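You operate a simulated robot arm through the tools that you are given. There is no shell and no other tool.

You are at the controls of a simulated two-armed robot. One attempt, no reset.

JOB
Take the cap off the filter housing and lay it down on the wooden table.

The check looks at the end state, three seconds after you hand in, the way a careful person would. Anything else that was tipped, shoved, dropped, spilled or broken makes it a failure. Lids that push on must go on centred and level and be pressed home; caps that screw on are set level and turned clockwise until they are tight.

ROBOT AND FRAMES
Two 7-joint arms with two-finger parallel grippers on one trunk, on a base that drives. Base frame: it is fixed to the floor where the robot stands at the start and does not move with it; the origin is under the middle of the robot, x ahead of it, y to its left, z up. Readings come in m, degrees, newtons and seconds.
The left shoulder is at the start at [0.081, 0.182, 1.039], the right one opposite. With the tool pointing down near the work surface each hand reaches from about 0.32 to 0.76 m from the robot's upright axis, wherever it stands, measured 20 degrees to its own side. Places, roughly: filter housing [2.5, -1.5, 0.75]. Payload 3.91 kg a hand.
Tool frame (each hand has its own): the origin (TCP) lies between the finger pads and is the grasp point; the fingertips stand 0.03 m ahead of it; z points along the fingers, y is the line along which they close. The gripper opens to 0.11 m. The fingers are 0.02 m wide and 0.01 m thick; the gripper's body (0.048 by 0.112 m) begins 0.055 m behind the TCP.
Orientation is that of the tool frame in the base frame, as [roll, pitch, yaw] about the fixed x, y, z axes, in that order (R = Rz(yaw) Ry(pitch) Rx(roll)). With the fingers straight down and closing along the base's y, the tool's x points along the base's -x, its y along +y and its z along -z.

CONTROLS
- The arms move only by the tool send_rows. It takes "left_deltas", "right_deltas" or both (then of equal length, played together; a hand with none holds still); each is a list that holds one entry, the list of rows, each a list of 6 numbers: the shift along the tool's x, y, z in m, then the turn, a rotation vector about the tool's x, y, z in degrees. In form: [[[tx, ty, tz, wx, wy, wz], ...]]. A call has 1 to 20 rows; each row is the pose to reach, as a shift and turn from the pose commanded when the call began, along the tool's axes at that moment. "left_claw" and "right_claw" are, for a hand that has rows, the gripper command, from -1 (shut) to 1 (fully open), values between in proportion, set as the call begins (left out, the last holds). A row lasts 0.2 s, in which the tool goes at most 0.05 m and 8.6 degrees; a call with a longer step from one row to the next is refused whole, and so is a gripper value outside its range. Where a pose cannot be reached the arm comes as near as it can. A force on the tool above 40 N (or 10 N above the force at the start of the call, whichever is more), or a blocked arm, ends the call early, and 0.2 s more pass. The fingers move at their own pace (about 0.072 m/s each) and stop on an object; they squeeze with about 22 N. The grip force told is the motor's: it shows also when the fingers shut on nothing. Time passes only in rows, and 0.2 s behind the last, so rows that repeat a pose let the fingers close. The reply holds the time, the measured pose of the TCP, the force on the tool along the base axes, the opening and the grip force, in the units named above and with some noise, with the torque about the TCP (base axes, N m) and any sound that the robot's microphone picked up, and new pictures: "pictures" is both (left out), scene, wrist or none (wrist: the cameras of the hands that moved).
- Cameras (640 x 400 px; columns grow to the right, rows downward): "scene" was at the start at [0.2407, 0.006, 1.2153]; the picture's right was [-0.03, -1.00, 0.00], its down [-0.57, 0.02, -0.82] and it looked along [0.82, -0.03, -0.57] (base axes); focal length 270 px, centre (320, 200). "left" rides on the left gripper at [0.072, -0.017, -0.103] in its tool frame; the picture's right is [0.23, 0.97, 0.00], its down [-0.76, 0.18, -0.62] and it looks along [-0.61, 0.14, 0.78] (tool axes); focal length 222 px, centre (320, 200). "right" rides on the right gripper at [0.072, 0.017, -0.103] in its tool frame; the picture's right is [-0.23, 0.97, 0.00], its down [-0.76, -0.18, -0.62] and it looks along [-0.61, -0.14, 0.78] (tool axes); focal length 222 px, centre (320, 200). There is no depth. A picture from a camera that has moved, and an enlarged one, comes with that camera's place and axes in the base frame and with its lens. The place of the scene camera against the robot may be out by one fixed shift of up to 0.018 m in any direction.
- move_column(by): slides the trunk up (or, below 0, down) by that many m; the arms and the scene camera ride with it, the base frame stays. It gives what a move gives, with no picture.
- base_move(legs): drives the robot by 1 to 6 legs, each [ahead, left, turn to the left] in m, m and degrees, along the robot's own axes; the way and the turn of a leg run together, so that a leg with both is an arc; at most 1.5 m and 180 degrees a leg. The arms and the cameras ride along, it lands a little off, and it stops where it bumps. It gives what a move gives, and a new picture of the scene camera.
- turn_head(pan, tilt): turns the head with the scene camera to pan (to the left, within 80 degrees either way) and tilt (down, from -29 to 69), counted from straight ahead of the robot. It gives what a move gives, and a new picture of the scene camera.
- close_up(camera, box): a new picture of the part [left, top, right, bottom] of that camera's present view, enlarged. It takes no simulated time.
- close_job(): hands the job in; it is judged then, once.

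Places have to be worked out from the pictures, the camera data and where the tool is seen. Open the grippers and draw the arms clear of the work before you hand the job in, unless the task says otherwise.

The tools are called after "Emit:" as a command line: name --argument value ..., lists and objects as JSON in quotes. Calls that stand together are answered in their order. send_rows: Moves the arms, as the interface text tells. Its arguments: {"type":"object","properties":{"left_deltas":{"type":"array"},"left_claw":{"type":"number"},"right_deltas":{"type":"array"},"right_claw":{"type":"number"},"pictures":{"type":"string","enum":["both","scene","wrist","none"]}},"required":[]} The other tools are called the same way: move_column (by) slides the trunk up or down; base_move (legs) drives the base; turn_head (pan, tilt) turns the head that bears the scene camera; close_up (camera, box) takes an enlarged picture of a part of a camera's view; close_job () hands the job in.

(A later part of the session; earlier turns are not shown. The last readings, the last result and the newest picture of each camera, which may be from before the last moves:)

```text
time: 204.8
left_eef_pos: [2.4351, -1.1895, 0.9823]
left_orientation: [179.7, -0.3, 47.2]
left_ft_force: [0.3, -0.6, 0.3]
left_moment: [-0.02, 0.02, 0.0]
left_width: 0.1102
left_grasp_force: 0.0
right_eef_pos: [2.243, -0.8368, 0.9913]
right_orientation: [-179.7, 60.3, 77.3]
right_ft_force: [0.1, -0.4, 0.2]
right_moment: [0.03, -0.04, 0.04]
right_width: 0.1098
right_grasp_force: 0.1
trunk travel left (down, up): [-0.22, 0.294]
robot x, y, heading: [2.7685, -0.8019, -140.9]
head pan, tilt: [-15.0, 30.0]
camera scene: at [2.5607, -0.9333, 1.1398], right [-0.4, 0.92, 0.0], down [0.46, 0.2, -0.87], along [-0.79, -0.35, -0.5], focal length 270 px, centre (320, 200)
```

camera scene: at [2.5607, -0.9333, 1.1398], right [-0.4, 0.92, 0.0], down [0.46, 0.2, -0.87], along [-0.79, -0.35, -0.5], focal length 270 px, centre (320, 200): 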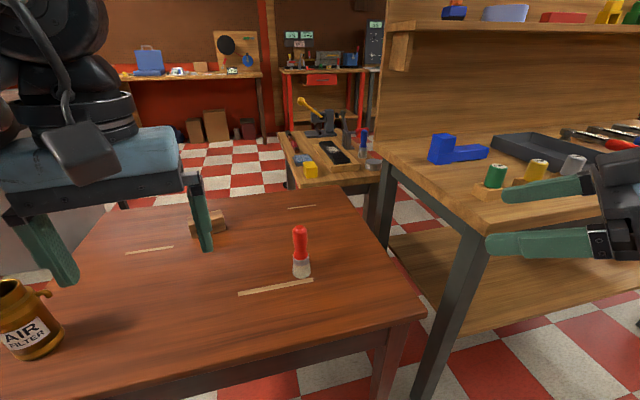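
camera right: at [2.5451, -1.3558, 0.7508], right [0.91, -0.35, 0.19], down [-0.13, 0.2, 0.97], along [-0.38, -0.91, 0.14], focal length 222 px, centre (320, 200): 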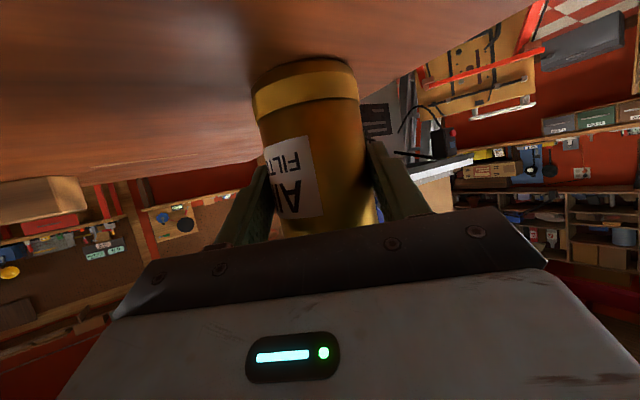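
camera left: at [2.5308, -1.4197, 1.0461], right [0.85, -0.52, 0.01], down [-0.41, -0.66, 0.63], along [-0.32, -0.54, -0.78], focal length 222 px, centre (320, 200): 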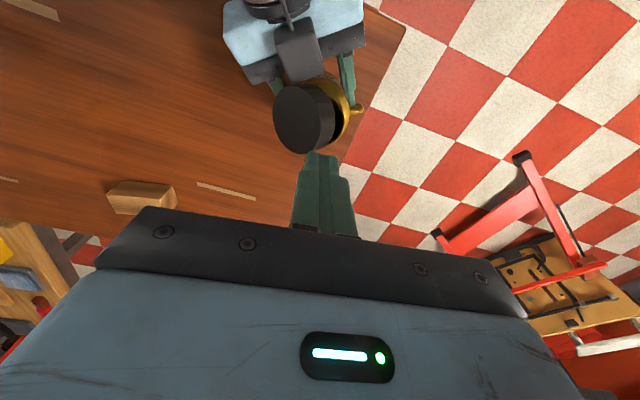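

Clear so far; I keep sliding right along the bench.

Emit:
base_move --legs '[[0, -1.1, -2.0]]'

Emit:
base_move --legs '[[-0.03, -1.2, 0]]'

```text
time: 214.8
left_eef_pos: [1.7471, -0.2847, 0.9825]
left_orientation: [179.5, -0.3, 43.6]
left_ft_force: [0.7, 0.0, -0.2]
left_moment: [0.01, 0.0, 0.01]
left_width: 0.1099
left_grasp_force: 0.1
right_eef_pos: [1.5744, 0.0785, 0.9911]
right_orientation: [-179.7, 60.1, 73.9]
right_ft_force: [0.2, -0.1, -0.2]
right_moment: [0.01, -0.02, 0.01]
right_width: 0.1102
right_grasp_force: 0.0
trunk travel left (down, up): [-0.22, 0.294]
robot x, y, heading: [2.0979, 0.0826, -144.6]
head pan, tilt: [-15.0, 30.0]
camera scene: at [1.8856, -0.0354, 1.1398], right [-0.35, 0.94, 0.0], down [0.47, 0.17, -0.87], along [-0.81, -0.3, -0.5], focal length 270 px, centre (320, 200)
```

scene: 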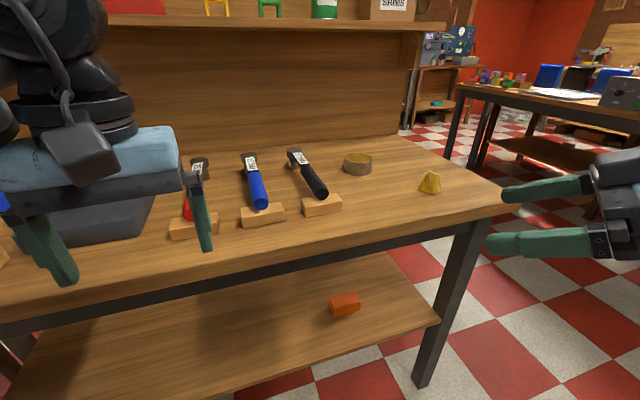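

```text
time: 225.9
left_eef_pos: [1.0553, 0.7461, 0.9809]
left_orientation: [179.5, -0.3, 43.6]
left_ft_force: [-0.1, -0.2, -0.5]
left_moment: [0.04, -0.01, -0.01]
left_width: 0.1101
left_grasp_force: 0.0
right_eef_pos: [0.885, 1.1101, 0.99]
right_orientation: [-179.7, 60.2, 73.8]
right_ft_force: [1.2, -0.3, 0.4]
right_moment: [-0.02, 0.01, -0.01]
right_width: 0.1101
right_grasp_force: 0.1
trunk travel left (down, up): [-0.22, 0.294]
robot x, y, heading: [1.4102, 1.1131, -144.8]
head pan, tilt: [-15.0, 30.0]
camera scene: at [1.1948, 0.9957, 1.1398], right [-0.35, 0.94, 0.0], down [0.47, 0.17, -0.87], along [-0.81, -0.3, -0.5], focal length 270 px, centre (320, 200)
```

scene: 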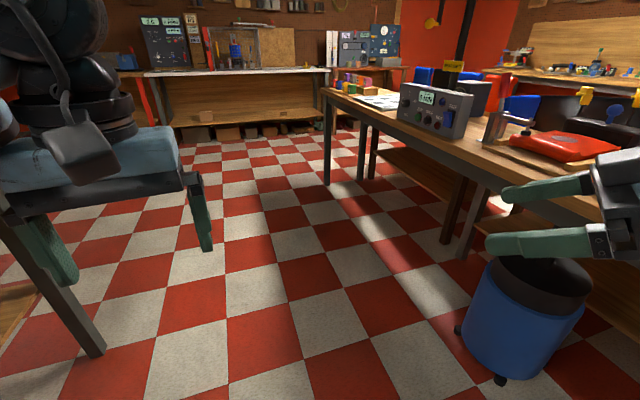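

The bench is behind me; the floor towards my start is clear. I drive ahead, then turn left to face down the room.

Emit:
base_move --legs '[[1.42, 0, 0], [0, 0, 54]]'

Emit:
turn_head --pan 0 --tilt 28

```text
time: 235.3
left_eef_pos: [0.3664, -0.2001, 0.9817]
left_orientation: [179.6, -0.2, 97.5]
left_ft_force: [0.6, -0.9, 0.7]
left_moment: [-0.02, 0.02, 0.02]
left_width: 0.1102
left_grasp_force: 0.1
right_eef_pos: [-0.0278, -0.1255, 0.9907]
right_orientation: [-179.7, 60.2, 127.8]
right_ft_force: [0.5, 0.4, 0.5]
right_moment: [0.03, 0.02, 0.01]
right_width: 0.11
right_grasp_force: 0.0
trunk travel left (down, up): [-0.22, 0.294]
robot x, y, heading: [0.2765, 0.3037, -90.6]
head pan, tilt: [-15.0, 30.0]
camera scene: at [0.2581, 0.0566, 1.1398], right [-0.96, 0.27, 0.0], down [0.14, 0.48, -0.87], along [-0.24, -0.83, -0.5], focal length 270 px, centre (320, 200)
```

scene: 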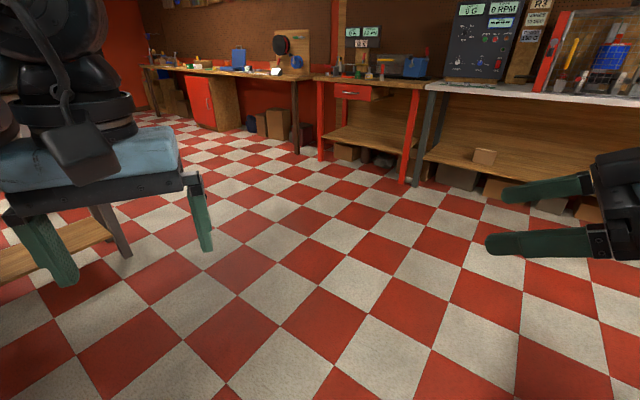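

```text
time: 236.0
left_eef_pos: [0.3669, -0.2009, 0.9814]
left_orientation: [179.6, -0.3, 97.5]
left_ft_force: [0.9, 0.0, -0.5]
left_moment: [-0.01, 0.0, -0.01]
left_width: 0.1099
left_grasp_force: 0.1
right_eef_pos: [-0.029, -0.125, 0.9903]
right_orientation: [-179.7, 60.2, 127.8]
right_ft_force: [0.2, -0.7, -0.4]
right_moment: [-0.02, 0.03, 0.01]
right_width: 0.1102
right_grasp_force: 0.0
trunk travel left (down, up): [-0.22, 0.294]
robot x, y, heading: [0.2781, 0.3024, -90.9]
head pan, tilt: [0.0, 28.0]
camera scene: at [0.2813, 0.0525, 1.1429], right [-1.0, 0.02, 0.0], down [0.01, 0.47, -0.88], along [-0.01, -0.88, -0.47], focal length 270 px, centre (320, 200)
```

scene: 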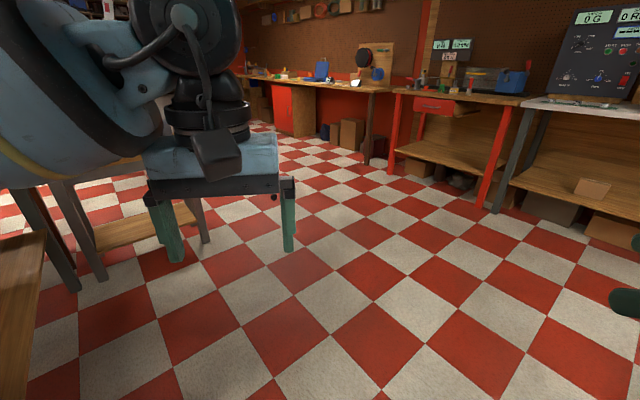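

The floor ahead is clear, and a small dark dot sits right where the cap should be. I drive 1.2 m on.

Emit:
base_move --legs '[[1.2, 0, 0]]'

Emit:
turn_head --pan 15 --tilt 45

```text
time: 242.1
left_eef_pos: [0.3448, -1.3874, 0.9817]
left_orientation: [179.6, -0.3, 97.3]
left_ft_force: [-0.9, -0.8, -0.5]
left_moment: [0.02, -0.01, 0.03]
left_width: 0.1097
left_grasp_force: 0.2
right_eef_pos: [-0.0492, -1.3098, 0.9908]
right_orientation: [-179.7, 60.1, 127.6]
right_ft_force: [0.0, -0.3, 0.0]
right_moment: [0.01, -0.01, 0.01]
right_width: 0.11
right_grasp_force: 0.1
trunk travel left (down, up): [-0.22, 0.294]
robot x, y, heading: [0.2603, -0.8826, -91.1]
head pan, tilt: [0.0, 28.0]
camera scene: at [0.2609, -1.1343, 1.1429], right [-1.0, 0.02, 0.0], down [0.01, 0.47, -0.88], along [-0.02, -0.88, -0.47], focal length 270 px, centre (320, 200)
```

scene: 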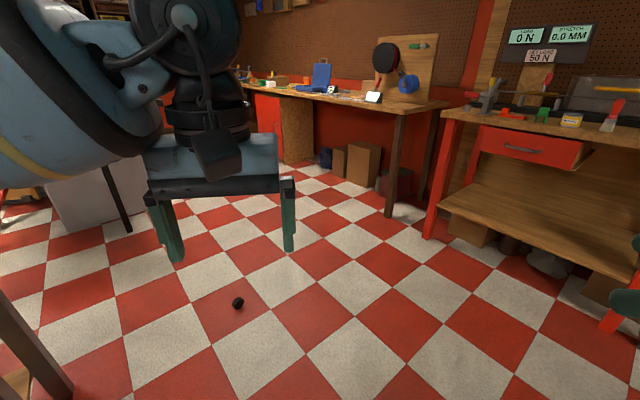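

```text
time: 242.9
left_eef_pos: [0.3458, -1.3865, 0.9814]
left_orientation: [179.6, -0.4, 97.3]
left_ft_force: [0.1, 0.4, -0.8]
left_moment: [-0.02, 0.02, -0.04]
left_width: 0.1101
left_grasp_force: 0.1
right_eef_pos: [-0.0492, -1.3093, 0.9904]
right_orientation: [-179.8, 60.1, 127.5]
right_ft_force: [0.7, -0.5, -0.4]
right_moment: [0.01, 0.02, 0.01]
right_width: 0.1099
right_grasp_force: 0.0
trunk travel left (down, up): [-0.22, 0.294]
robot x, y, heading: [0.2576, -0.8812, -90.9]
head pan, tilt: [15.0, 45.0]
camera scene: at [0.2821, -1.1218, 1.1172], right [-0.97, -0.24, 0.0], down [-0.17, 0.69, -0.71], along [0.17, -0.69, -0.71], focal length 270 px, centre (320, 200)
```

scene: 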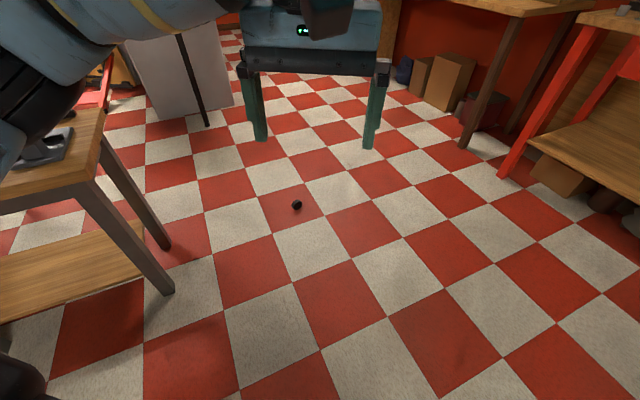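

The cap is at about (0.66, -2.11). I enlarge it to see how it lies.

Emit:
close_up --camera "scene" --box '[277, 190, 317, 218]'

```text
14.29 times, centred on (297, 204) of scene
camera zoom: at [0.2821, -1.1218, 1.1172], right [-0.97, -0.24, 0.0], down [-0.17, 0.69, -0.71], along [0.17, -0.69, -0.71], focal length 3850 px, centre (649, 143)
```

zoom: 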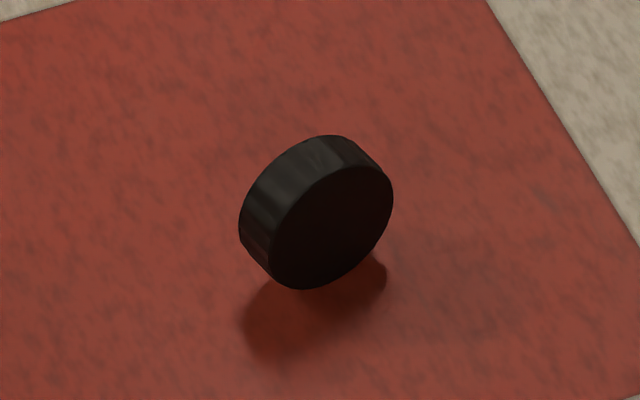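

The cap stands on its rim with its axis at about azimuth 140°. I'll approach so that my closing direction lies along its rolling direction: drive to (0.1, -1.75) and turn to heading -40°.

Emit:
base_move --legs '[[0.86, -0.145, 0], [0, 0, 51]]'

Emit:
turn_head --pan 5 --tilt 55

```text
time: 249.8
left_eef_pos: [0.5413, -1.9878, 0.9817]
left_orientation: [179.6, -0.2, 148.3]
left_ft_force: [-0.4, -0.3, 0.3]
left_moment: [0.0, -0.03, 0.01]
left_width: 0.1099
left_grasp_force: 0.0
right_eef_pos: [0.2345, -2.2459, 0.9915]
right_orientation: [-179.7, 60.1, 178.6]
right_ft_force: [0.5, 0.6, 0.9]
right_moment: [0.01, -0.01, 0.02]
right_width: 0.11
right_grasp_force: 0.0
trunk travel left (down, up): [-0.22, 0.294]
robot x, y, heading: [0.0987, -1.7387, -40.0]
head pan, tilt: [15.0, 45.0]
camera scene: at [0.3059, -1.8719, 1.1171], right [-0.42, -0.91, 0.0], down [-0.64, 0.3, -0.71], along [0.64, -0.3, -0.71], focal length 270 px, centre (320, 200)
```

scene: 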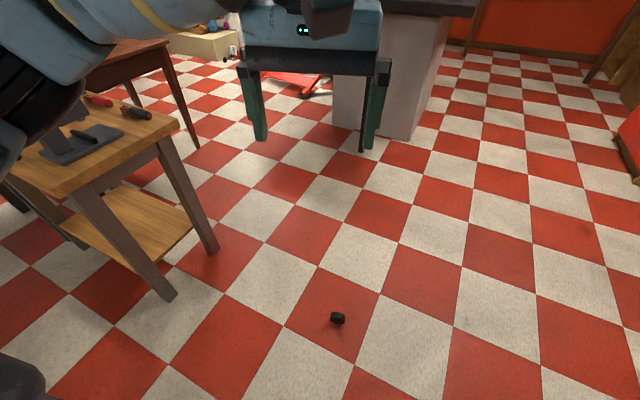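

```text
time: 250.5
left_eef_pos: [0.542, -1.9878, 0.9818]
left_orientation: [179.6, -0.2, 148.3]
left_ft_force: [-0.6, -0.1, -0.6]
left_moment: [0.03, -0.04, 0.04]
left_width: 0.11
left_grasp_force: 0.1
right_eef_pos: [0.2347, -2.2464, 0.991]
right_orientation: [-179.7, 60.2, 178.5]
right_ft_force: [-0.6, -0.6, -0.3]
right_moment: [0.01, 0.0, -0.01]
right_width: 0.1099
right_grasp_force: 0.0
trunk travel left (down, up): [-0.22, 0.294]
robot x, y, heading: [0.0941, -1.7356, -39.9]
head pan, tilt: [5.0, 55.0]
camera scene: at [0.2913, -1.8789, 1.1038], right [-0.57, -0.82, 0.0], down [-0.67, 0.47, -0.57], along [0.47, -0.33, -0.82], focal length 270 px, centre (320, 200)
```

scene: 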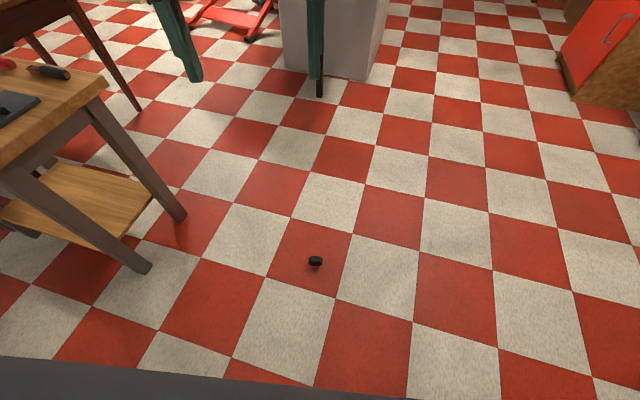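

The cap is 0.68 ahead and 0.07 left. I move the base 0.14 ahead and 0.06 right, then enlarge the view of the cap.

Emit:
base_move --legs '[[0.14, -0.06, 0]]'

Emit:
close_up --camera "scene" --box '[240, 240, 380, 380]'

```text
time: 251.9
left_eef_pos: [0.6103, -2.1216, 0.982]
left_orientation: [179.6, -0.5, 148.2]
left_ft_force: [-0.5, -0.7, 0.2]
left_moment: [0.03, 0.03, 0.05]
left_width: 0.11
left_grasp_force: 0.1
right_eef_pos: [0.3032, -2.3816, 0.9912]
right_orientation: [-179.7, 60.2, 178.6]
right_ft_force: [-0.2, -0.5, 0.8]
right_moment: [0.01, 0.01, 0.03]
right_width: 0.11
right_grasp_force: 0.1
trunk travel left (down, up): [-0.22, 0.294]
robot x, y, heading: [0.1609, -1.871, -40.2]
head pan, tilt: [5.0, 55.0]
camera scene: at [0.3601, -2.0146, 1.1036], right [-0.57, -0.82, 0.0], down [-0.67, 0.47, -0.57], along [0.47, -0.33, -0.82], focal length 270 px, centre (320, 200)
```

scene: 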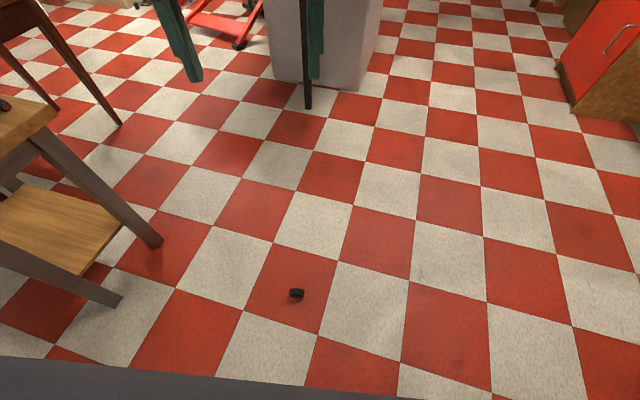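

```text
2.86 times, centred on (310, 310) of scene
camera zoom: at [0.3601, -2.0146, 1.1036], right [-0.57, -0.82, 0.0], down [-0.67, 0.47, -0.57], along [0.47, -0.33, -0.82], focal length 770 px, centre (349, -114)
```

zoom: 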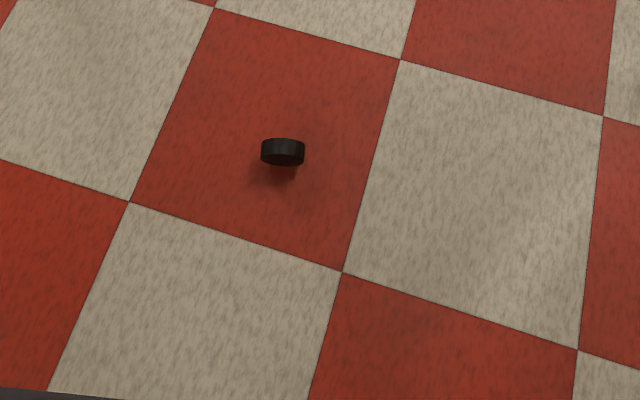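

The cap is 0.54 ahead and 0.14 left, rolling direction along my left-right axis. I lower the trunk by 0.2 m so the left hand can reach the floor.

Emit:
move_column --by -0.21

```text
time: 254.1
left_eef_pos: [0.6116, -2.1221, 0.7719]
left_orientation: [179.7, -0.3, 148.3]
left_ft_force: [-0.9, -1.0, 0.1]
left_moment: [-0.01, 0.02, -0.02]
left_width: 0.1101
left_grasp_force: 0.0
right_eef_pos: [0.3098, -2.3858, 0.7876]
right_orientation: [179.4, 59.7, 177.8]
right_ft_force: [-0.1, 0.1, 0.1]
right_moment: [0.02, 0.03, 0.03]
right_width: 0.1101
right_grasp_force: 0.0
trunk travel left (down, up): [-0.01, 0.504]
robot x, y, heading: [0.1623, -1.8744, -40.3]
head pan, tilt: [5.0, 55.0]
```

The trunk went down cleanly. I lower the left hand above the cap to z≈0.23.

Emit:
send_rows --left_deltas '[[[-0.01, 0.008, 0.045, 0, 0, 0], [-0.02, 0.016, 0.09, 0, 0, 0], [-0.03, 0.024, 0.135, 0, 0, 0], [-0.042, 0.0314, 0.18, 0, 0, 0], [-0.042, 0.0314, 0.225, 0, 0, 0], [-0.042, 0.0314, 0.27, 0, 0, 0], [-0.042, 0.0314, 0.315, 0, 0, 0], [-0.042, 0.0314, 0.36, 0, 0, 0], [-0.042, 0.0314, 0.405, 0, 0, 0], [-0.042, 0.0314, 0.45, 0, 0, 0], [-0.042, 0.0314, 0.495, 0, 0, 0], [-0.042, 0.0314, 0.54, 0, 0, 0], [-0.042, 0.0314, 0.54, 0, 0, 0]]]' --left_claw 1

Emit:
close_up --camera "left" --box '[160, 20, 480, 220]'

```text
time: 256.9
left_eef_pos: [0.6652, -2.1105, 0.2312]
left_orientation: [179.5, -0.3, 148.1]
left_ft_force: [-0.3, 0.8, 0.0]
left_moment: [0.04, 0.02, -0.02]
left_width: 0.1102
left_grasp_force: 0.0
right_eef_pos: [0.3091, -2.3863, 0.7869]
right_orientation: [179.5, 59.8, 177.8]
right_ft_force: [0.3, -0.2, 0.8]
right_moment: [0.04, 0.02, 0.03]
right_width: 0.1097
right_grasp_force: 0.0
trunk travel left (down, up): [-0.01, 0.504]
robot x, y, heading: [0.164, -1.8756, -40.4]
head pan, tilt: [5.0, 55.0]
camera scene: at [0.4178, -2.0627, 0.8763], right [-0.57, -0.82, 0.0], down [-0.67, 0.47, -0.57], along [0.47, -0.33, -0.82], focal length 270 px, centre (320, 200)
camera left: at [0.594, -2.0869, 0.335], right [0.32, 0.95, 0.01], down [0.74, -0.26, 0.62], along [0.59, -0.19, -0.78], focal length 222 px, centre (320, 200)
```

scene: 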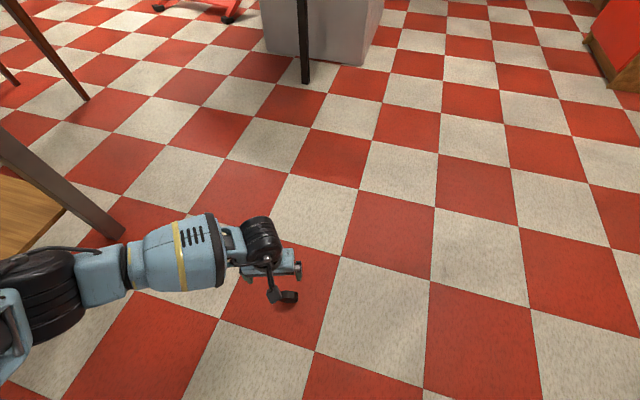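
left: 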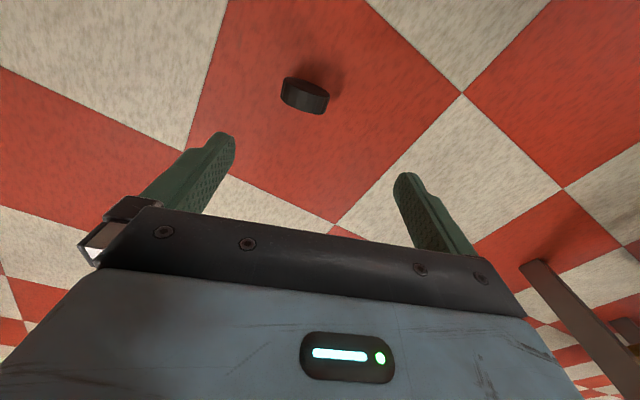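

```text
2.00 times, centred on (320, 120) of left
camera zoom: at [0.594, -2.0869, 0.335], right [0.32, 0.95, 0.01], down [0.74, -0.26, 0.62], along [0.59, -0.19, -0.78], focal length 444 px, centre (320, 360)
```

zoom: 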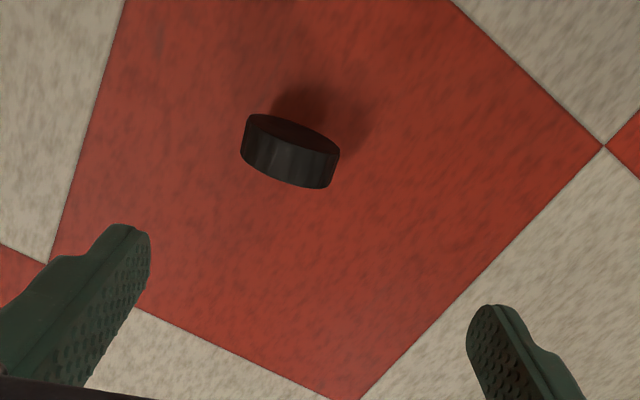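

The arm reaches well. The cap centre is at (0.659, -2.131) with its rolling diameter along my closing axis. I correct sideways and go down to z≈0.10.

Emit:
send_rows --left_deltas '[[[-0.002, -0.01, 0.03, 0, 0, 0], [-0.0055, -0.02, 0.06, 0, 0, 0], [-0.0055, -0.02, 0.09, 0, 0, 0], [-0.0055, -0.02, 0.12, 0, 0, 0], [-0.0055, -0.02, 0.13, 0, 0, 0]]]' --pictures "wrist"

Emit:
close_up --camera "left" --box '[160, 20, 480, 220]'

```text
time: 258.1
left_eef_pos: [0.6594, -2.1324, 0.102]
left_orientation: [179.7, -0.3, 148.2]
left_ft_force: [0.1, -0.9, -0.6]
left_moment: [0.02, 0.01, 0.01]
left_width: 0.11
left_grasp_force: 0.0
right_eef_pos: [0.3088, -2.3863, 0.7879]
right_orientation: [179.4, 59.6, 177.8]
right_ft_force: [-0.1, 0.3, -0.2]
right_moment: [0.01, 0.01, -0.02]
right_width: 0.11
right_grasp_force: 0.1
trunk travel left (down, up): [-0.01, 0.504]
robot x, y, heading: [0.1639, -1.8729, -40.2]
head pan, tilt: [5.0, 55.0]
camera left: at [0.5885, -2.1093, 0.2066], right [0.32, 0.95, 0.01], down [0.74, -0.26, 0.62], along [0.59, -0.19, -0.78], focal length 222 px, centre (320, 200)
```

left: 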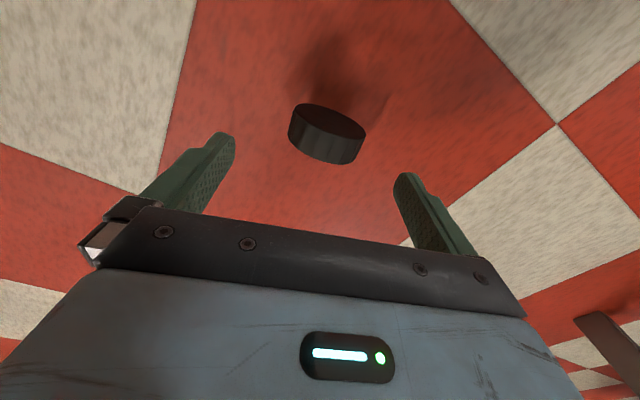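

```text
2.00 times, centred on (320, 120) of left
camera zoom: at [0.5885, -2.1093, 0.2066], right [0.32, 0.95, 0.01], down [0.74, -0.26, 0.62], along [0.59, -0.19, -0.78], focal length 444 px, centre (320, 360)
```

zoom: 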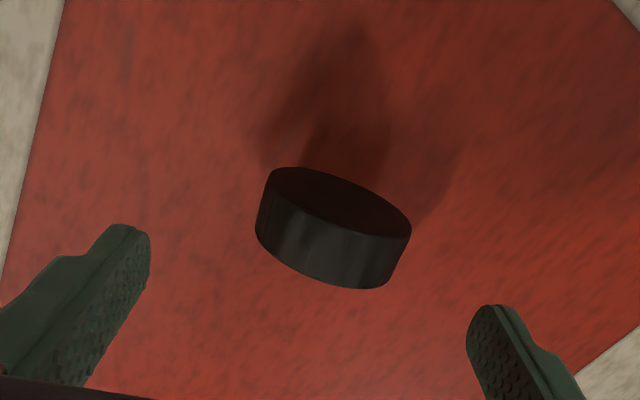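

The cap is centred within a few millimetres. I lower to TCP z≈0.038 (fingertips just above the floor).

Emit:
send_rows --left_deltas '[[[0.002, 0.002, 0.02, 0, 0, 0], [0.003, 0.003, 0.04, 0, 0, 0], [0.003, 0.003, 0.055, 0, 0, 0], [0.003, 0.003, 0.064, 0, 0, 0], [0.003, 0.003, 0.064, 0, 0, 0]]]' --pictures "wrist"

```text
time: 259.3
left_eef_pos: [0.6544, -2.1276, 0.0611]
left_orientation: [179.6, -0.2, 148.2]
left_ft_force: [0.1, -0.1, 1.0]
left_moment: [0.01, 0.0, -0.02]
left_width: 0.1099
left_grasp_force: 0.0
left hand out of reach, approached as far as the arm can: row 3, 4, 5
right_eef_pos: [0.3091, -2.3867, 0.7873]
right_orientation: [179.4, 59.7, 177.8]
right_ft_force: [-0.1, 0.2, -0.8]
right_moment: [0.01, 0.05, 0.02]
right_width: 0.1102
right_grasp_force: 0.1
trunk travel left (down, up): [-0.01, 0.504]
robot x, y, heading: [0.1647, -1.8715, -40.0]
head pan, tilt: [5.0, 55.0]
camera left: at [0.5833, -2.1045, 0.1661], right [0.32, 0.95, 0.01], down [0.74, -0.26, 0.62], along [0.59, -0.19, -0.78], focal length 222 px, centre (320, 200)
```

left: 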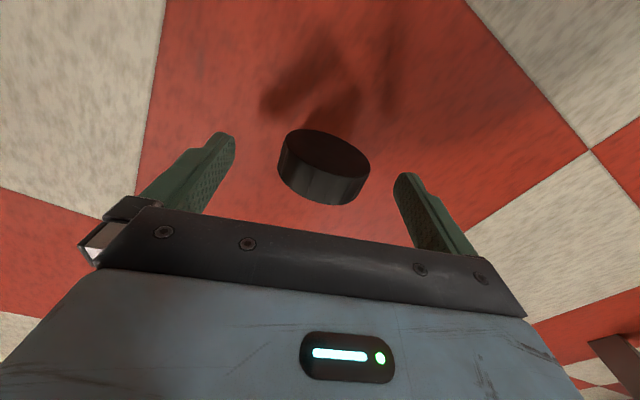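

The arm is at its lower limit there, still 2 cm too high. I lift, drive 0.1 m closer, and bring the hand back over the cap.

Emit:
send_rows --left_deltas '[[[0, 0, -0.04, 0, 0, 0], [0, 0, -0.08, 0, 0, 0], [0, 0, -0.1, 0, 0, 0]]]' --pictures "none"

Emit:
base_move --legs '[[0.1, 0, 0]]'

Emit:
move_column --by -0.01

Emit:
send_rows --left_deltas '[[[0.035, 0, 0, 0, 0, 0], [0.07, 0, 0, 0, 0, 0], [0.1, 0, 0, 0, 0, 0], [0.1, 0, 0, 0, 0, 0]]]' --pictures "wrist"

```text
time: 260.1
left_eef_pos: [0.6545, -2.1282, 0.1652]
left_orientation: [179.5, -0.2, 148.3]
left_ft_force: [-0.1, 0.6, 0.1]
left_moment: [-0.01, -0.01, 0.0]
left_width: 0.1101
left_grasp_force: 0.0
right_eef_pos: [0.3095, -2.3861, 0.7861]
right_orientation: [179.4, 59.7, 177.8]
right_ft_force: [0.3, 0.0, -0.6]
right_moment: [0.01, -0.01, 0.0]
right_width: 0.1101
right_grasp_force: 0.1
trunk travel left (down, up): [-0.01, 0.504]
robot x, y, heading: [0.1682, -1.8714, -40.0]
head pan, tilt: [5.0, 55.0]
```

```text
time: 261.3
left_eef_pos: [0.7308, -2.1922, 0.1642]
left_orientation: [179.6, -0.3, 148.3]
left_ft_force: [-0.5, -0.1, 0.3]
left_moment: [0.02, 0.02, 0.04]
left_width: 0.1103
left_grasp_force: 0.1
right_eef_pos: [0.3868, -2.4506, 0.7879]
right_orientation: [179.5, 59.6, 177.9]
right_ft_force: [-0.4, 0.0, 1.2]
right_moment: [-0.03, 0.0, 0.0]
right_width: 0.1098
right_grasp_force: 0.1
trunk travel left (down, up): [-0.01, 0.504]
robot x, y, heading: [0.2392, -1.9346, -40.2]
head pan, tilt: [5.0, 55.0]
camera scene: at [0.4945, -2.1269, 0.8763], right [-0.57, -0.82, 0.0], down [-0.67, 0.47, -0.57], along [0.47, -0.33, -0.82], focal length 270 px, centre (320, 200)
```

scene: 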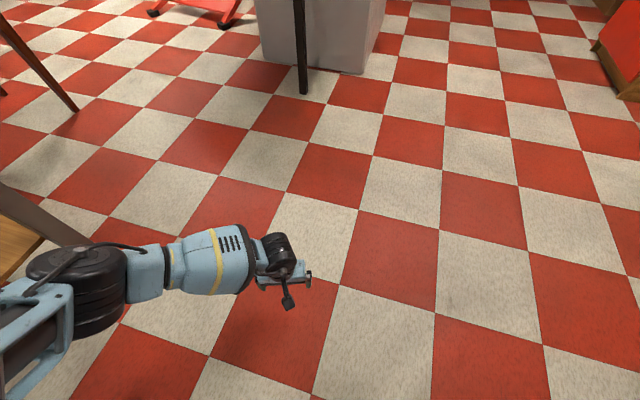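

```text
time: 261.9
left_eef_pos: [0.7305, -2.1941, 0.1558]
left_orientation: [179.6, -0.3, 148.3]
left_ft_force: [0.6, -0.2, 0.0]
left_moment: [0.01, 0.0, 0.01]
left_width: 0.11
left_grasp_force: 0.1
right_eef_pos: [0.3859, -2.4522, 0.7796]
right_orientation: [179.0, 59.5, 177.4]
right_ft_force: [0.6, 0.3, 0.5]
right_moment: [-0.01, -0.05, 0.01]
right_width: 0.11
right_grasp_force: 0.0
trunk travel left (down, up): [0.0, 0.514]
robot x, y, heading: [0.2433, -1.9352, -39.7]
head pan, tilt: [5.0, 55.0]
```

```text
time: 262.9
left_eef_pos: [0.6457, -2.1404, 0.1567]
left_orientation: [179.6, -0.2, 148.3]
left_ft_force: [-0.7, 0.4, 0.3]
left_moment: [0.01, 0.03, -0.03]
left_width: 0.11
left_grasp_force: 0.1
right_eef_pos: [0.3864, -2.4536, 0.7792]
right_orientation: [179.0, 59.5, 177.4]
right_ft_force: [-0.4, -0.8, -0.5]
right_moment: [0.02, 0.0, 0.03]
right_width: 0.1102
right_grasp_force: 0.1
trunk travel left (down, up): [0.0, 0.514]
robot x, y, heading: [0.2412, -1.9369, -40.0]
head pan, tilt: [5.0, 55.0]
camera left: at [0.5747, -2.1166, 0.2613], right [0.32, 0.95, 0.01], down [0.74, -0.25, 0.62], along [0.59, -0.19, -0.78], focal length 222 px, centre (320, 200)
```

left: 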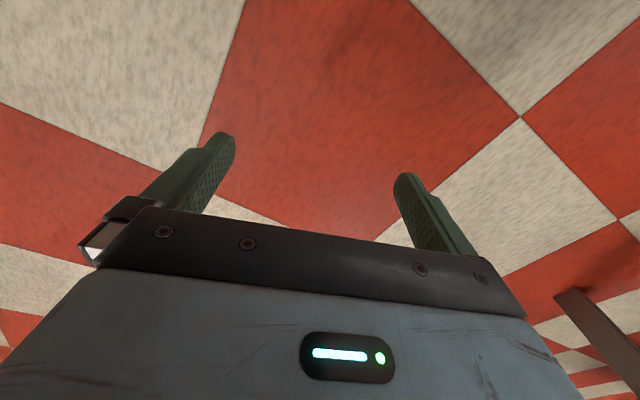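

The cap is no longer where it was. I look around on the floor with the head.

Emit:
turn_head --pan 0 --tilt 35

Emit:
turn_head --pan 0 --tilt 69

Emit:
turn_head --pan 50 --tilt 50

Emit:
turn_head --pan -50 --tilt 50

```text
time: 263.7
left_eef_pos: [0.6457, -2.1406, 0.1575]
left_orientation: [179.6, -0.3, 148.3]
left_ft_force: [-0.2, 0.1, -0.2]
left_moment: [0.03, 0.04, -0.02]
left_width: 0.1102
left_grasp_force: 0.0
right_eef_pos: [0.3879, -2.4521, 0.7805]
right_orientation: [179.0, 59.5, 177.5]
right_ft_force: [0.3, -0.3, 0.2]
right_moment: [0.03, -0.01, -0.02]
right_width: 0.1103
right_grasp_force: 0.1
trunk travel left (down, up): [0.0, 0.514]
robot x, y, heading: [0.238, -1.9371, -40.1]
head pan, tilt: [0.0, 35.0]
camera scene: at [0.5033, -2.1424, 0.8992], right [-0.64, -0.77, 0.0], down [-0.44, 0.37, -0.82], along [0.63, -0.53, -0.57], focal length 270 px, centre (320, 200)
```

scene: 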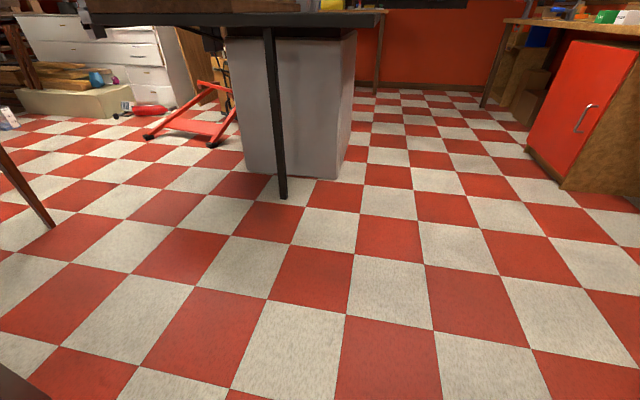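

```text
time: 264.7
left_eef_pos: [0.6453, -2.1402, 0.1574]
left_orientation: [179.6, -0.4, 148.3]
left_ft_force: [0.0, -0.4, -0.4]
left_moment: [-0.01, 0.0, -0.01]
left_width: 0.1101
left_grasp_force: 0.1
right_eef_pos: [0.3864, -2.4527, 0.7791]
right_orientation: [179.0, 59.6, 177.3]
right_ft_force: [0.0, 0.2, 0.2]
right_moment: [0.0, 0.03, 0.01]
right_width: 0.1098
right_grasp_force: 0.2
trunk travel left (down, up): [0.0, 0.514]
robot x, y, heading: [0.2397, -1.9378, -40.1]
head pan, tilt: [0.0, 68.8]
camera scene: at [0.4787, -2.1218, 0.8556], right [-0.64, -0.77, 0.0], down [-0.71, 0.6, -0.36], along [0.28, -0.23, -0.93], focal length 270 px, centre (320, 200)
```

scene: 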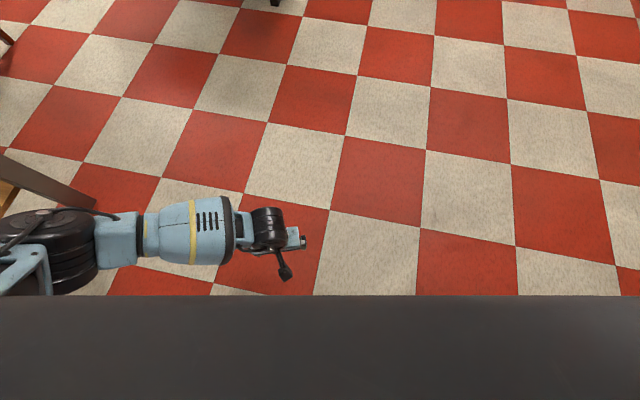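

```text
time: 265.9
left_eef_pos: [0.6453, -2.1403, 0.1571]
left_orientation: [179.7, -0.4, 148.3]
left_ft_force: [-0.3, -0.2, 0.2]
left_moment: [0.02, -0.01, -0.01]
left_width: 0.1099
left_grasp_force: 0.1
right_eef_pos: [0.3857, -2.4527, 0.7796]
right_orientation: [179.0, 59.6, 177.5]
right_ft_force: [0.4, -0.4, 0.3]
right_moment: [0.03, 0.02, -0.01]
right_width: 0.11
right_grasp_force: 0.1
trunk travel left (down, up): [0.0, 0.514]
robot x, y, heading: [0.237, -1.9387, -40.1]
head pan, tilt: [50.0, 50.0]
camera scene: at [0.5117, -2.0725, 0.8775], right [0.17, -0.98, 0.0], down [-0.75, -0.13, -0.64], along [0.63, 0.11, -0.77], focal length 270 px, centre (320, 200)
```

scene: 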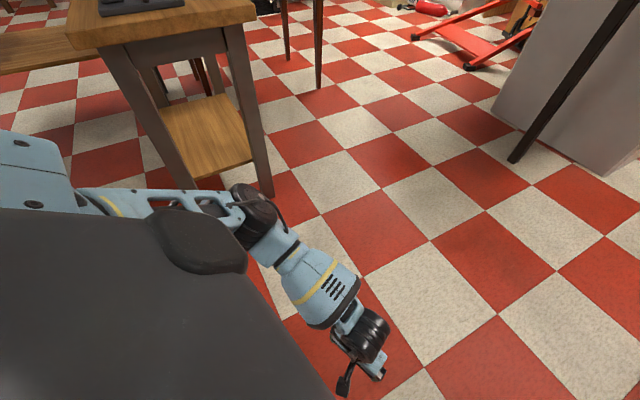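

```text
time: 267.6
left_eef_pos: [0.6455, -2.1403, 0.1565]
left_orientation: [179.7, -0.2, 148.2]
left_ft_force: [0.6, -0.1, 0.1]
left_moment: [0.03, -0.01, 0.04]
left_width: 0.1097
left_grasp_force: 0.0
right_eef_pos: [0.386, -2.4514, 0.7795]
right_orientation: [179.0, 59.5, 177.3]
right_ft_force: [0.4, -0.8, -0.2]
right_moment: [0.02, -0.03, 0.03]
right_width: 0.1099
right_grasp_force: 0.1
trunk travel left (down, up): [0.0, 0.514]
robot x, y, heading: [0.2416, -1.9352, -40.0]
head pan, tilt: [-50.0, 50.0]
camera scene: at [0.4359, -2.1628, 0.8776], right [-1.0, 0.0, 0.0], down [0.0, 0.77, -0.64], along [0.0, -0.64, -0.77], focal length 270 px, centre (320, 200)
```

scene: 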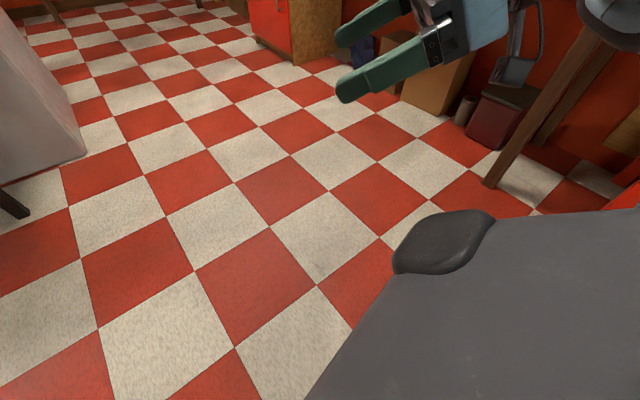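

It isn't visible; it may be hidden under the arm or beside the base. I raise the left hand out of the way and search again.

Emit:
send_rows --left_deltas '[[[0, 0, -0.045, 0, 0, 0], [0, 0, -0.09, 0, 0, 0], [0, 0, -0.135, 0, 0, 0], [0, 0, -0.18, 0, 0, 0], [0, 0, -0.225, 0, 0, 0], [0, 0, -0.27, 0, 0, 0], [0, 0, -0.315, 0, 0, 0], [0, 0, -0.36, 0, 0, 0], [0, 0, -0.4, 0, 0, 0]]]' --pictures "wrist"

Emit:
turn_head --pan 30 --tilt 65

Emit:
turn_head --pan 75 --tilt 50

Emit:
turn_head --pan -78 --tilt 50

```text
time: 269.6
left_eef_pos: [0.6461, -2.1416, 0.5529]
left_orientation: [179.5, -0.3, 148.2]
left_ft_force: [0.5, -0.2, 0.8]
left_moment: [-0.03, 0.01, 0.02]
left_width: 0.1102
left_grasp_force: 0.2
right_eef_pos: [0.387, -2.4516, 0.7806]
right_orientation: [179.0, 59.6, 177.3]
right_ft_force: [0.3, -0.1, 0.3]
right_moment: [0.05, -0.03, -0.02]
right_width: 0.1101
right_grasp_force: 0.1
trunk travel left (down, up): [0.0, 0.514]
robot x, y, heading: [0.2406, -1.9401, -40.0]
head pan, tilt: [-50.0, 50.0]
camera left: at [0.5753, -2.1185, 0.6566], right [0.32, 0.95, 0.01], down [0.74, -0.26, 0.62], along [0.59, -0.19, -0.78], focal length 222 px, centre (320, 200)
```

left: 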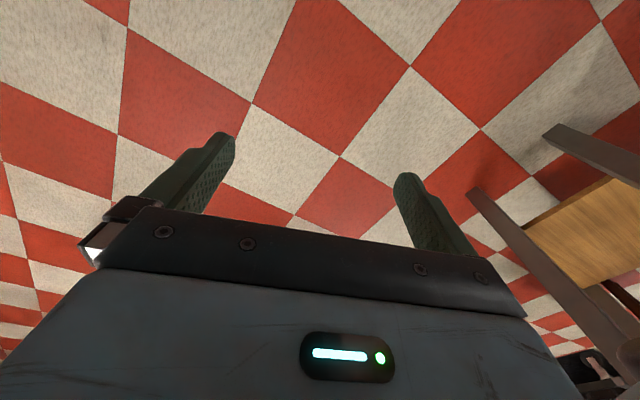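

```text
time: 271.1
left_eef_pos: [0.6464, -2.1414, 0.5517]
left_orientation: [179.6, -0.3, 148.2]
left_ft_force: [-0.9, 0.7, -0.6]
left_moment: [-0.02, -0.01, -0.02]
left_width: 0.11
left_grasp_force: 0.1
right_eef_pos: [0.387, -2.4528, 0.7789]
right_orientation: [179.0, 59.6, 177.4]
right_ft_force: [-0.5, -0.3, -1.2]
right_moment: [-0.04, -0.01, 0.0]
right_width: 0.11
right_grasp_force: 0.1
trunk travel left (down, up): [0.0, 0.514]
robot x, y, heading: [0.2406, -1.9389, -40.0]
head pan, tilt: [30.0, 65.0]
camera scene: at [0.4956, -2.0964, 0.8594], right [-0.17, -0.98, 0.0], down [-0.89, 0.16, -0.42], along [0.42, -0.07, -0.91], focal length 270 px, centre (320, 200)
```

scene: 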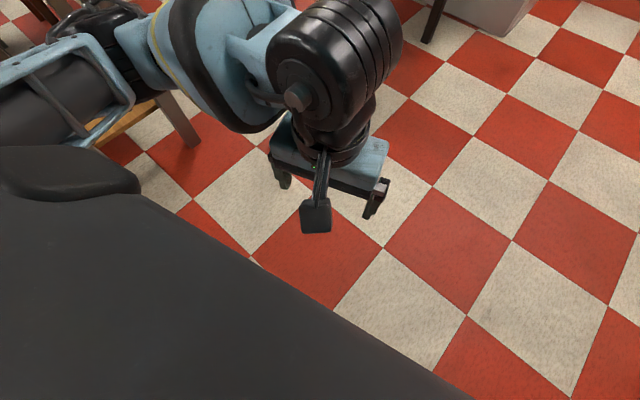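

```text
time: 272.3
left_eef_pos: [0.6466, -2.1415, 0.5528]
left_orientation: [179.5, -0.3, 148.3]
left_ft_force: [-0.4, 0.5, -0.5]
left_moment: [0.01, 0.0, -0.05]
left_width: 0.1099
left_grasp_force: 0.0
right_eef_pos: [0.3861, -2.4516, 0.7798]
right_orientation: [179.0, 59.7, 177.5]
right_ft_force: [-0.5, -0.8, 0.0]
right_moment: [0.01, 0.02, 0.0]
right_width: 0.11
right_grasp_force: 0.0
trunk travel left (down, up): [0.0, 0.514]
robot x, y, heading: [0.2421, -1.9351, -40.1]
head pan, tilt: [75.0, 50.0]
camera scene: at [0.499, -2.0417, 0.8775], right [0.57, -0.82, 0.0], down [-0.63, -0.44, -0.64], along [0.53, 0.37, -0.77], focal length 270 px, centre (320, 200)
```

scene: 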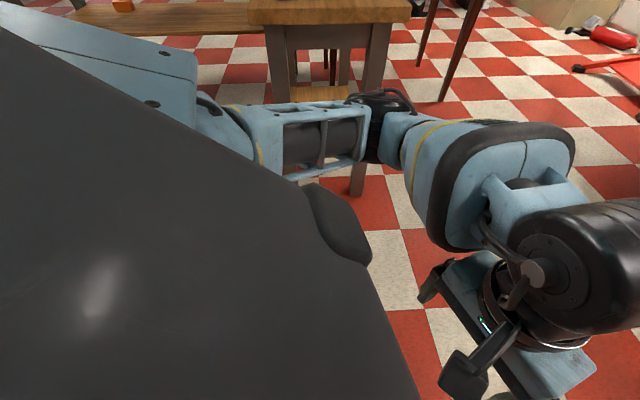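

```text
time: 274.6
left_eef_pos: [0.6468, -2.1412, 0.5529]
left_orientation: [179.6, -0.3, 148.4]
left_ft_force: [0.0, 0.4, 0.3]
left_moment: [0.01, -0.04, 0.0]
left_width: 0.11
left_grasp_force: 0.1
right_eef_pos: [0.3869, -2.4524, 0.7791]
right_orientation: [179.0, 59.5, 177.4]
right_ft_force: [-0.3, 0.8, -0.9]
right_moment: [-0.04, 0.02, 0.02]
right_width: 0.1099
right_grasp_force: 0.1
trunk travel left (down, up): [0.0, 0.514]
robot x, y, heading: [0.2408, -1.9377, -40.0]
head pan, tilt: [-78.0, 50.0]
camera scene: at [0.3997, -2.1538, 0.8776], right [-0.88, 0.47, 0.0], down [0.36, 0.68, -0.64], along [-0.3, -0.57, -0.77], focal length 270 px, centre (320, 200)
```

scene: 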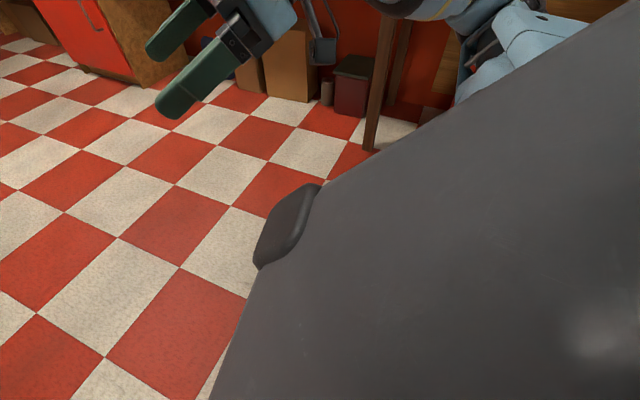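

The only hidden floor is right at the foot of the robot. I back up 0.35 m slowly and look.

Emit:
turn_head --pan 0 --tilt 60

Emit:
base_move --legs '[[-0.2, 0, 0]]'

Emit:
base_move --legs '[[-0.3, 0, 0]]'

```text
time: 276.1
left_eef_pos: [0.6456, -2.1421, 0.5525]
left_orientation: [179.6, -0.3, 148.3]
left_ft_force: [0.2, -0.3, 0.2]
left_moment: [0.0, -0.03, 0.02]
left_width: 0.11
left_grasp_force: 0.0
right_eef_pos: [0.3869, -2.4528, 0.7798]
right_orientation: [179.0, 59.6, 177.3]
right_ft_force: [-0.4, 0.4, 0.3]
right_moment: [-0.04, 0.02, 0.02]
right_width: 0.11
right_grasp_force: 0.1
trunk travel left (down, up): [0.0, 0.514]
robot x, y, heading: [0.2407, -1.9371, -40.0]
head pan, tilt: [0.0, 60.0]
camera scene: at [0.4869, -2.1287, 0.865], right [-0.64, -0.77, 0.0], down [-0.66, 0.56, -0.5], along [0.38, -0.32, -0.87], focal length 270 px, centre (320, 200)
```

scene: 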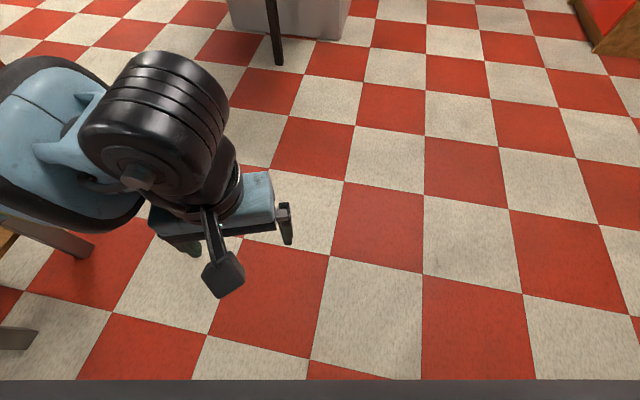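

```text
time: 277.8
left_eef_pos: [0.4889, -2.015, 0.5528]
left_orientation: [179.6, -0.3, 147.7]
left_ft_force: [0.4, 0.0, -0.6]
left_moment: [-0.01, 0.0, -0.02]
left_width: 0.1099
left_grasp_force: 0.2
right_eef_pos: [0.2262, -2.3214, 0.7802]
right_orientation: [178.9, 59.6, 176.8]
right_ft_force: [-0.2, 0.4, 0.0]
right_moment: [-0.02, 0.02, -0.02]
right_width: 0.11
right_grasp_force: 0.2
trunk travel left (down, up): [0.0, 0.514]
robot x, y, heading: [0.0882, -1.8024, -40.3]
head pan, tilt: [0.0, 60.0]
camera scene: at [0.3305, -1.9997, 0.865], right [-0.65, -0.76, 0.0], down [-0.66, 0.56, -0.5], along [0.38, -0.33, -0.87], focal length 270 px, centre (320, 200)
```

scene: 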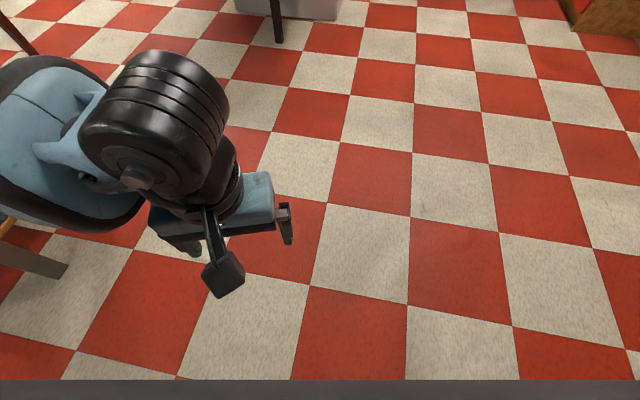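

```text
time: 279.8
left_eef_pos: [0.2616, -1.8205, 0.5521]
left_orientation: [179.5, -0.3, 147.7]
left_ft_force: [0.6, -0.1, 0.1]
left_moment: [-0.02, 0.03, 0.01]
left_width: 0.11
left_grasp_force: 0.0
right_eef_pos: [-0.0006, -2.1282, 0.7795]
right_orientation: [179.0, 59.6, 176.7]
right_ft_force: [-0.6, -0.3, 0.7]
right_moment: [0.0, -0.02, -0.03]
right_width: 0.1101
right_grasp_force: 0.0
trunk travel left (down, up): [0.0, 0.514]
robot x, y, heading: [-0.1411, -1.6124, -40.5]
head pan, tilt: [0.0, 60.0]
camera scene: at [0.1026, -1.8054, 0.865], right [-0.65, -0.76, 0.0], down [-0.66, 0.56, -0.5], along [0.38, -0.33, -0.87], focal length 270 px, centre (320, 200)
```

scene: 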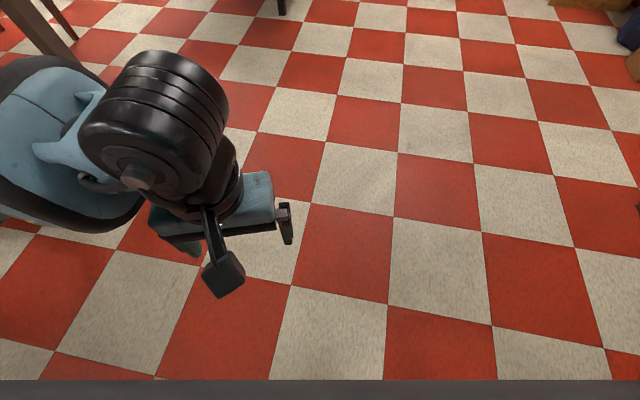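

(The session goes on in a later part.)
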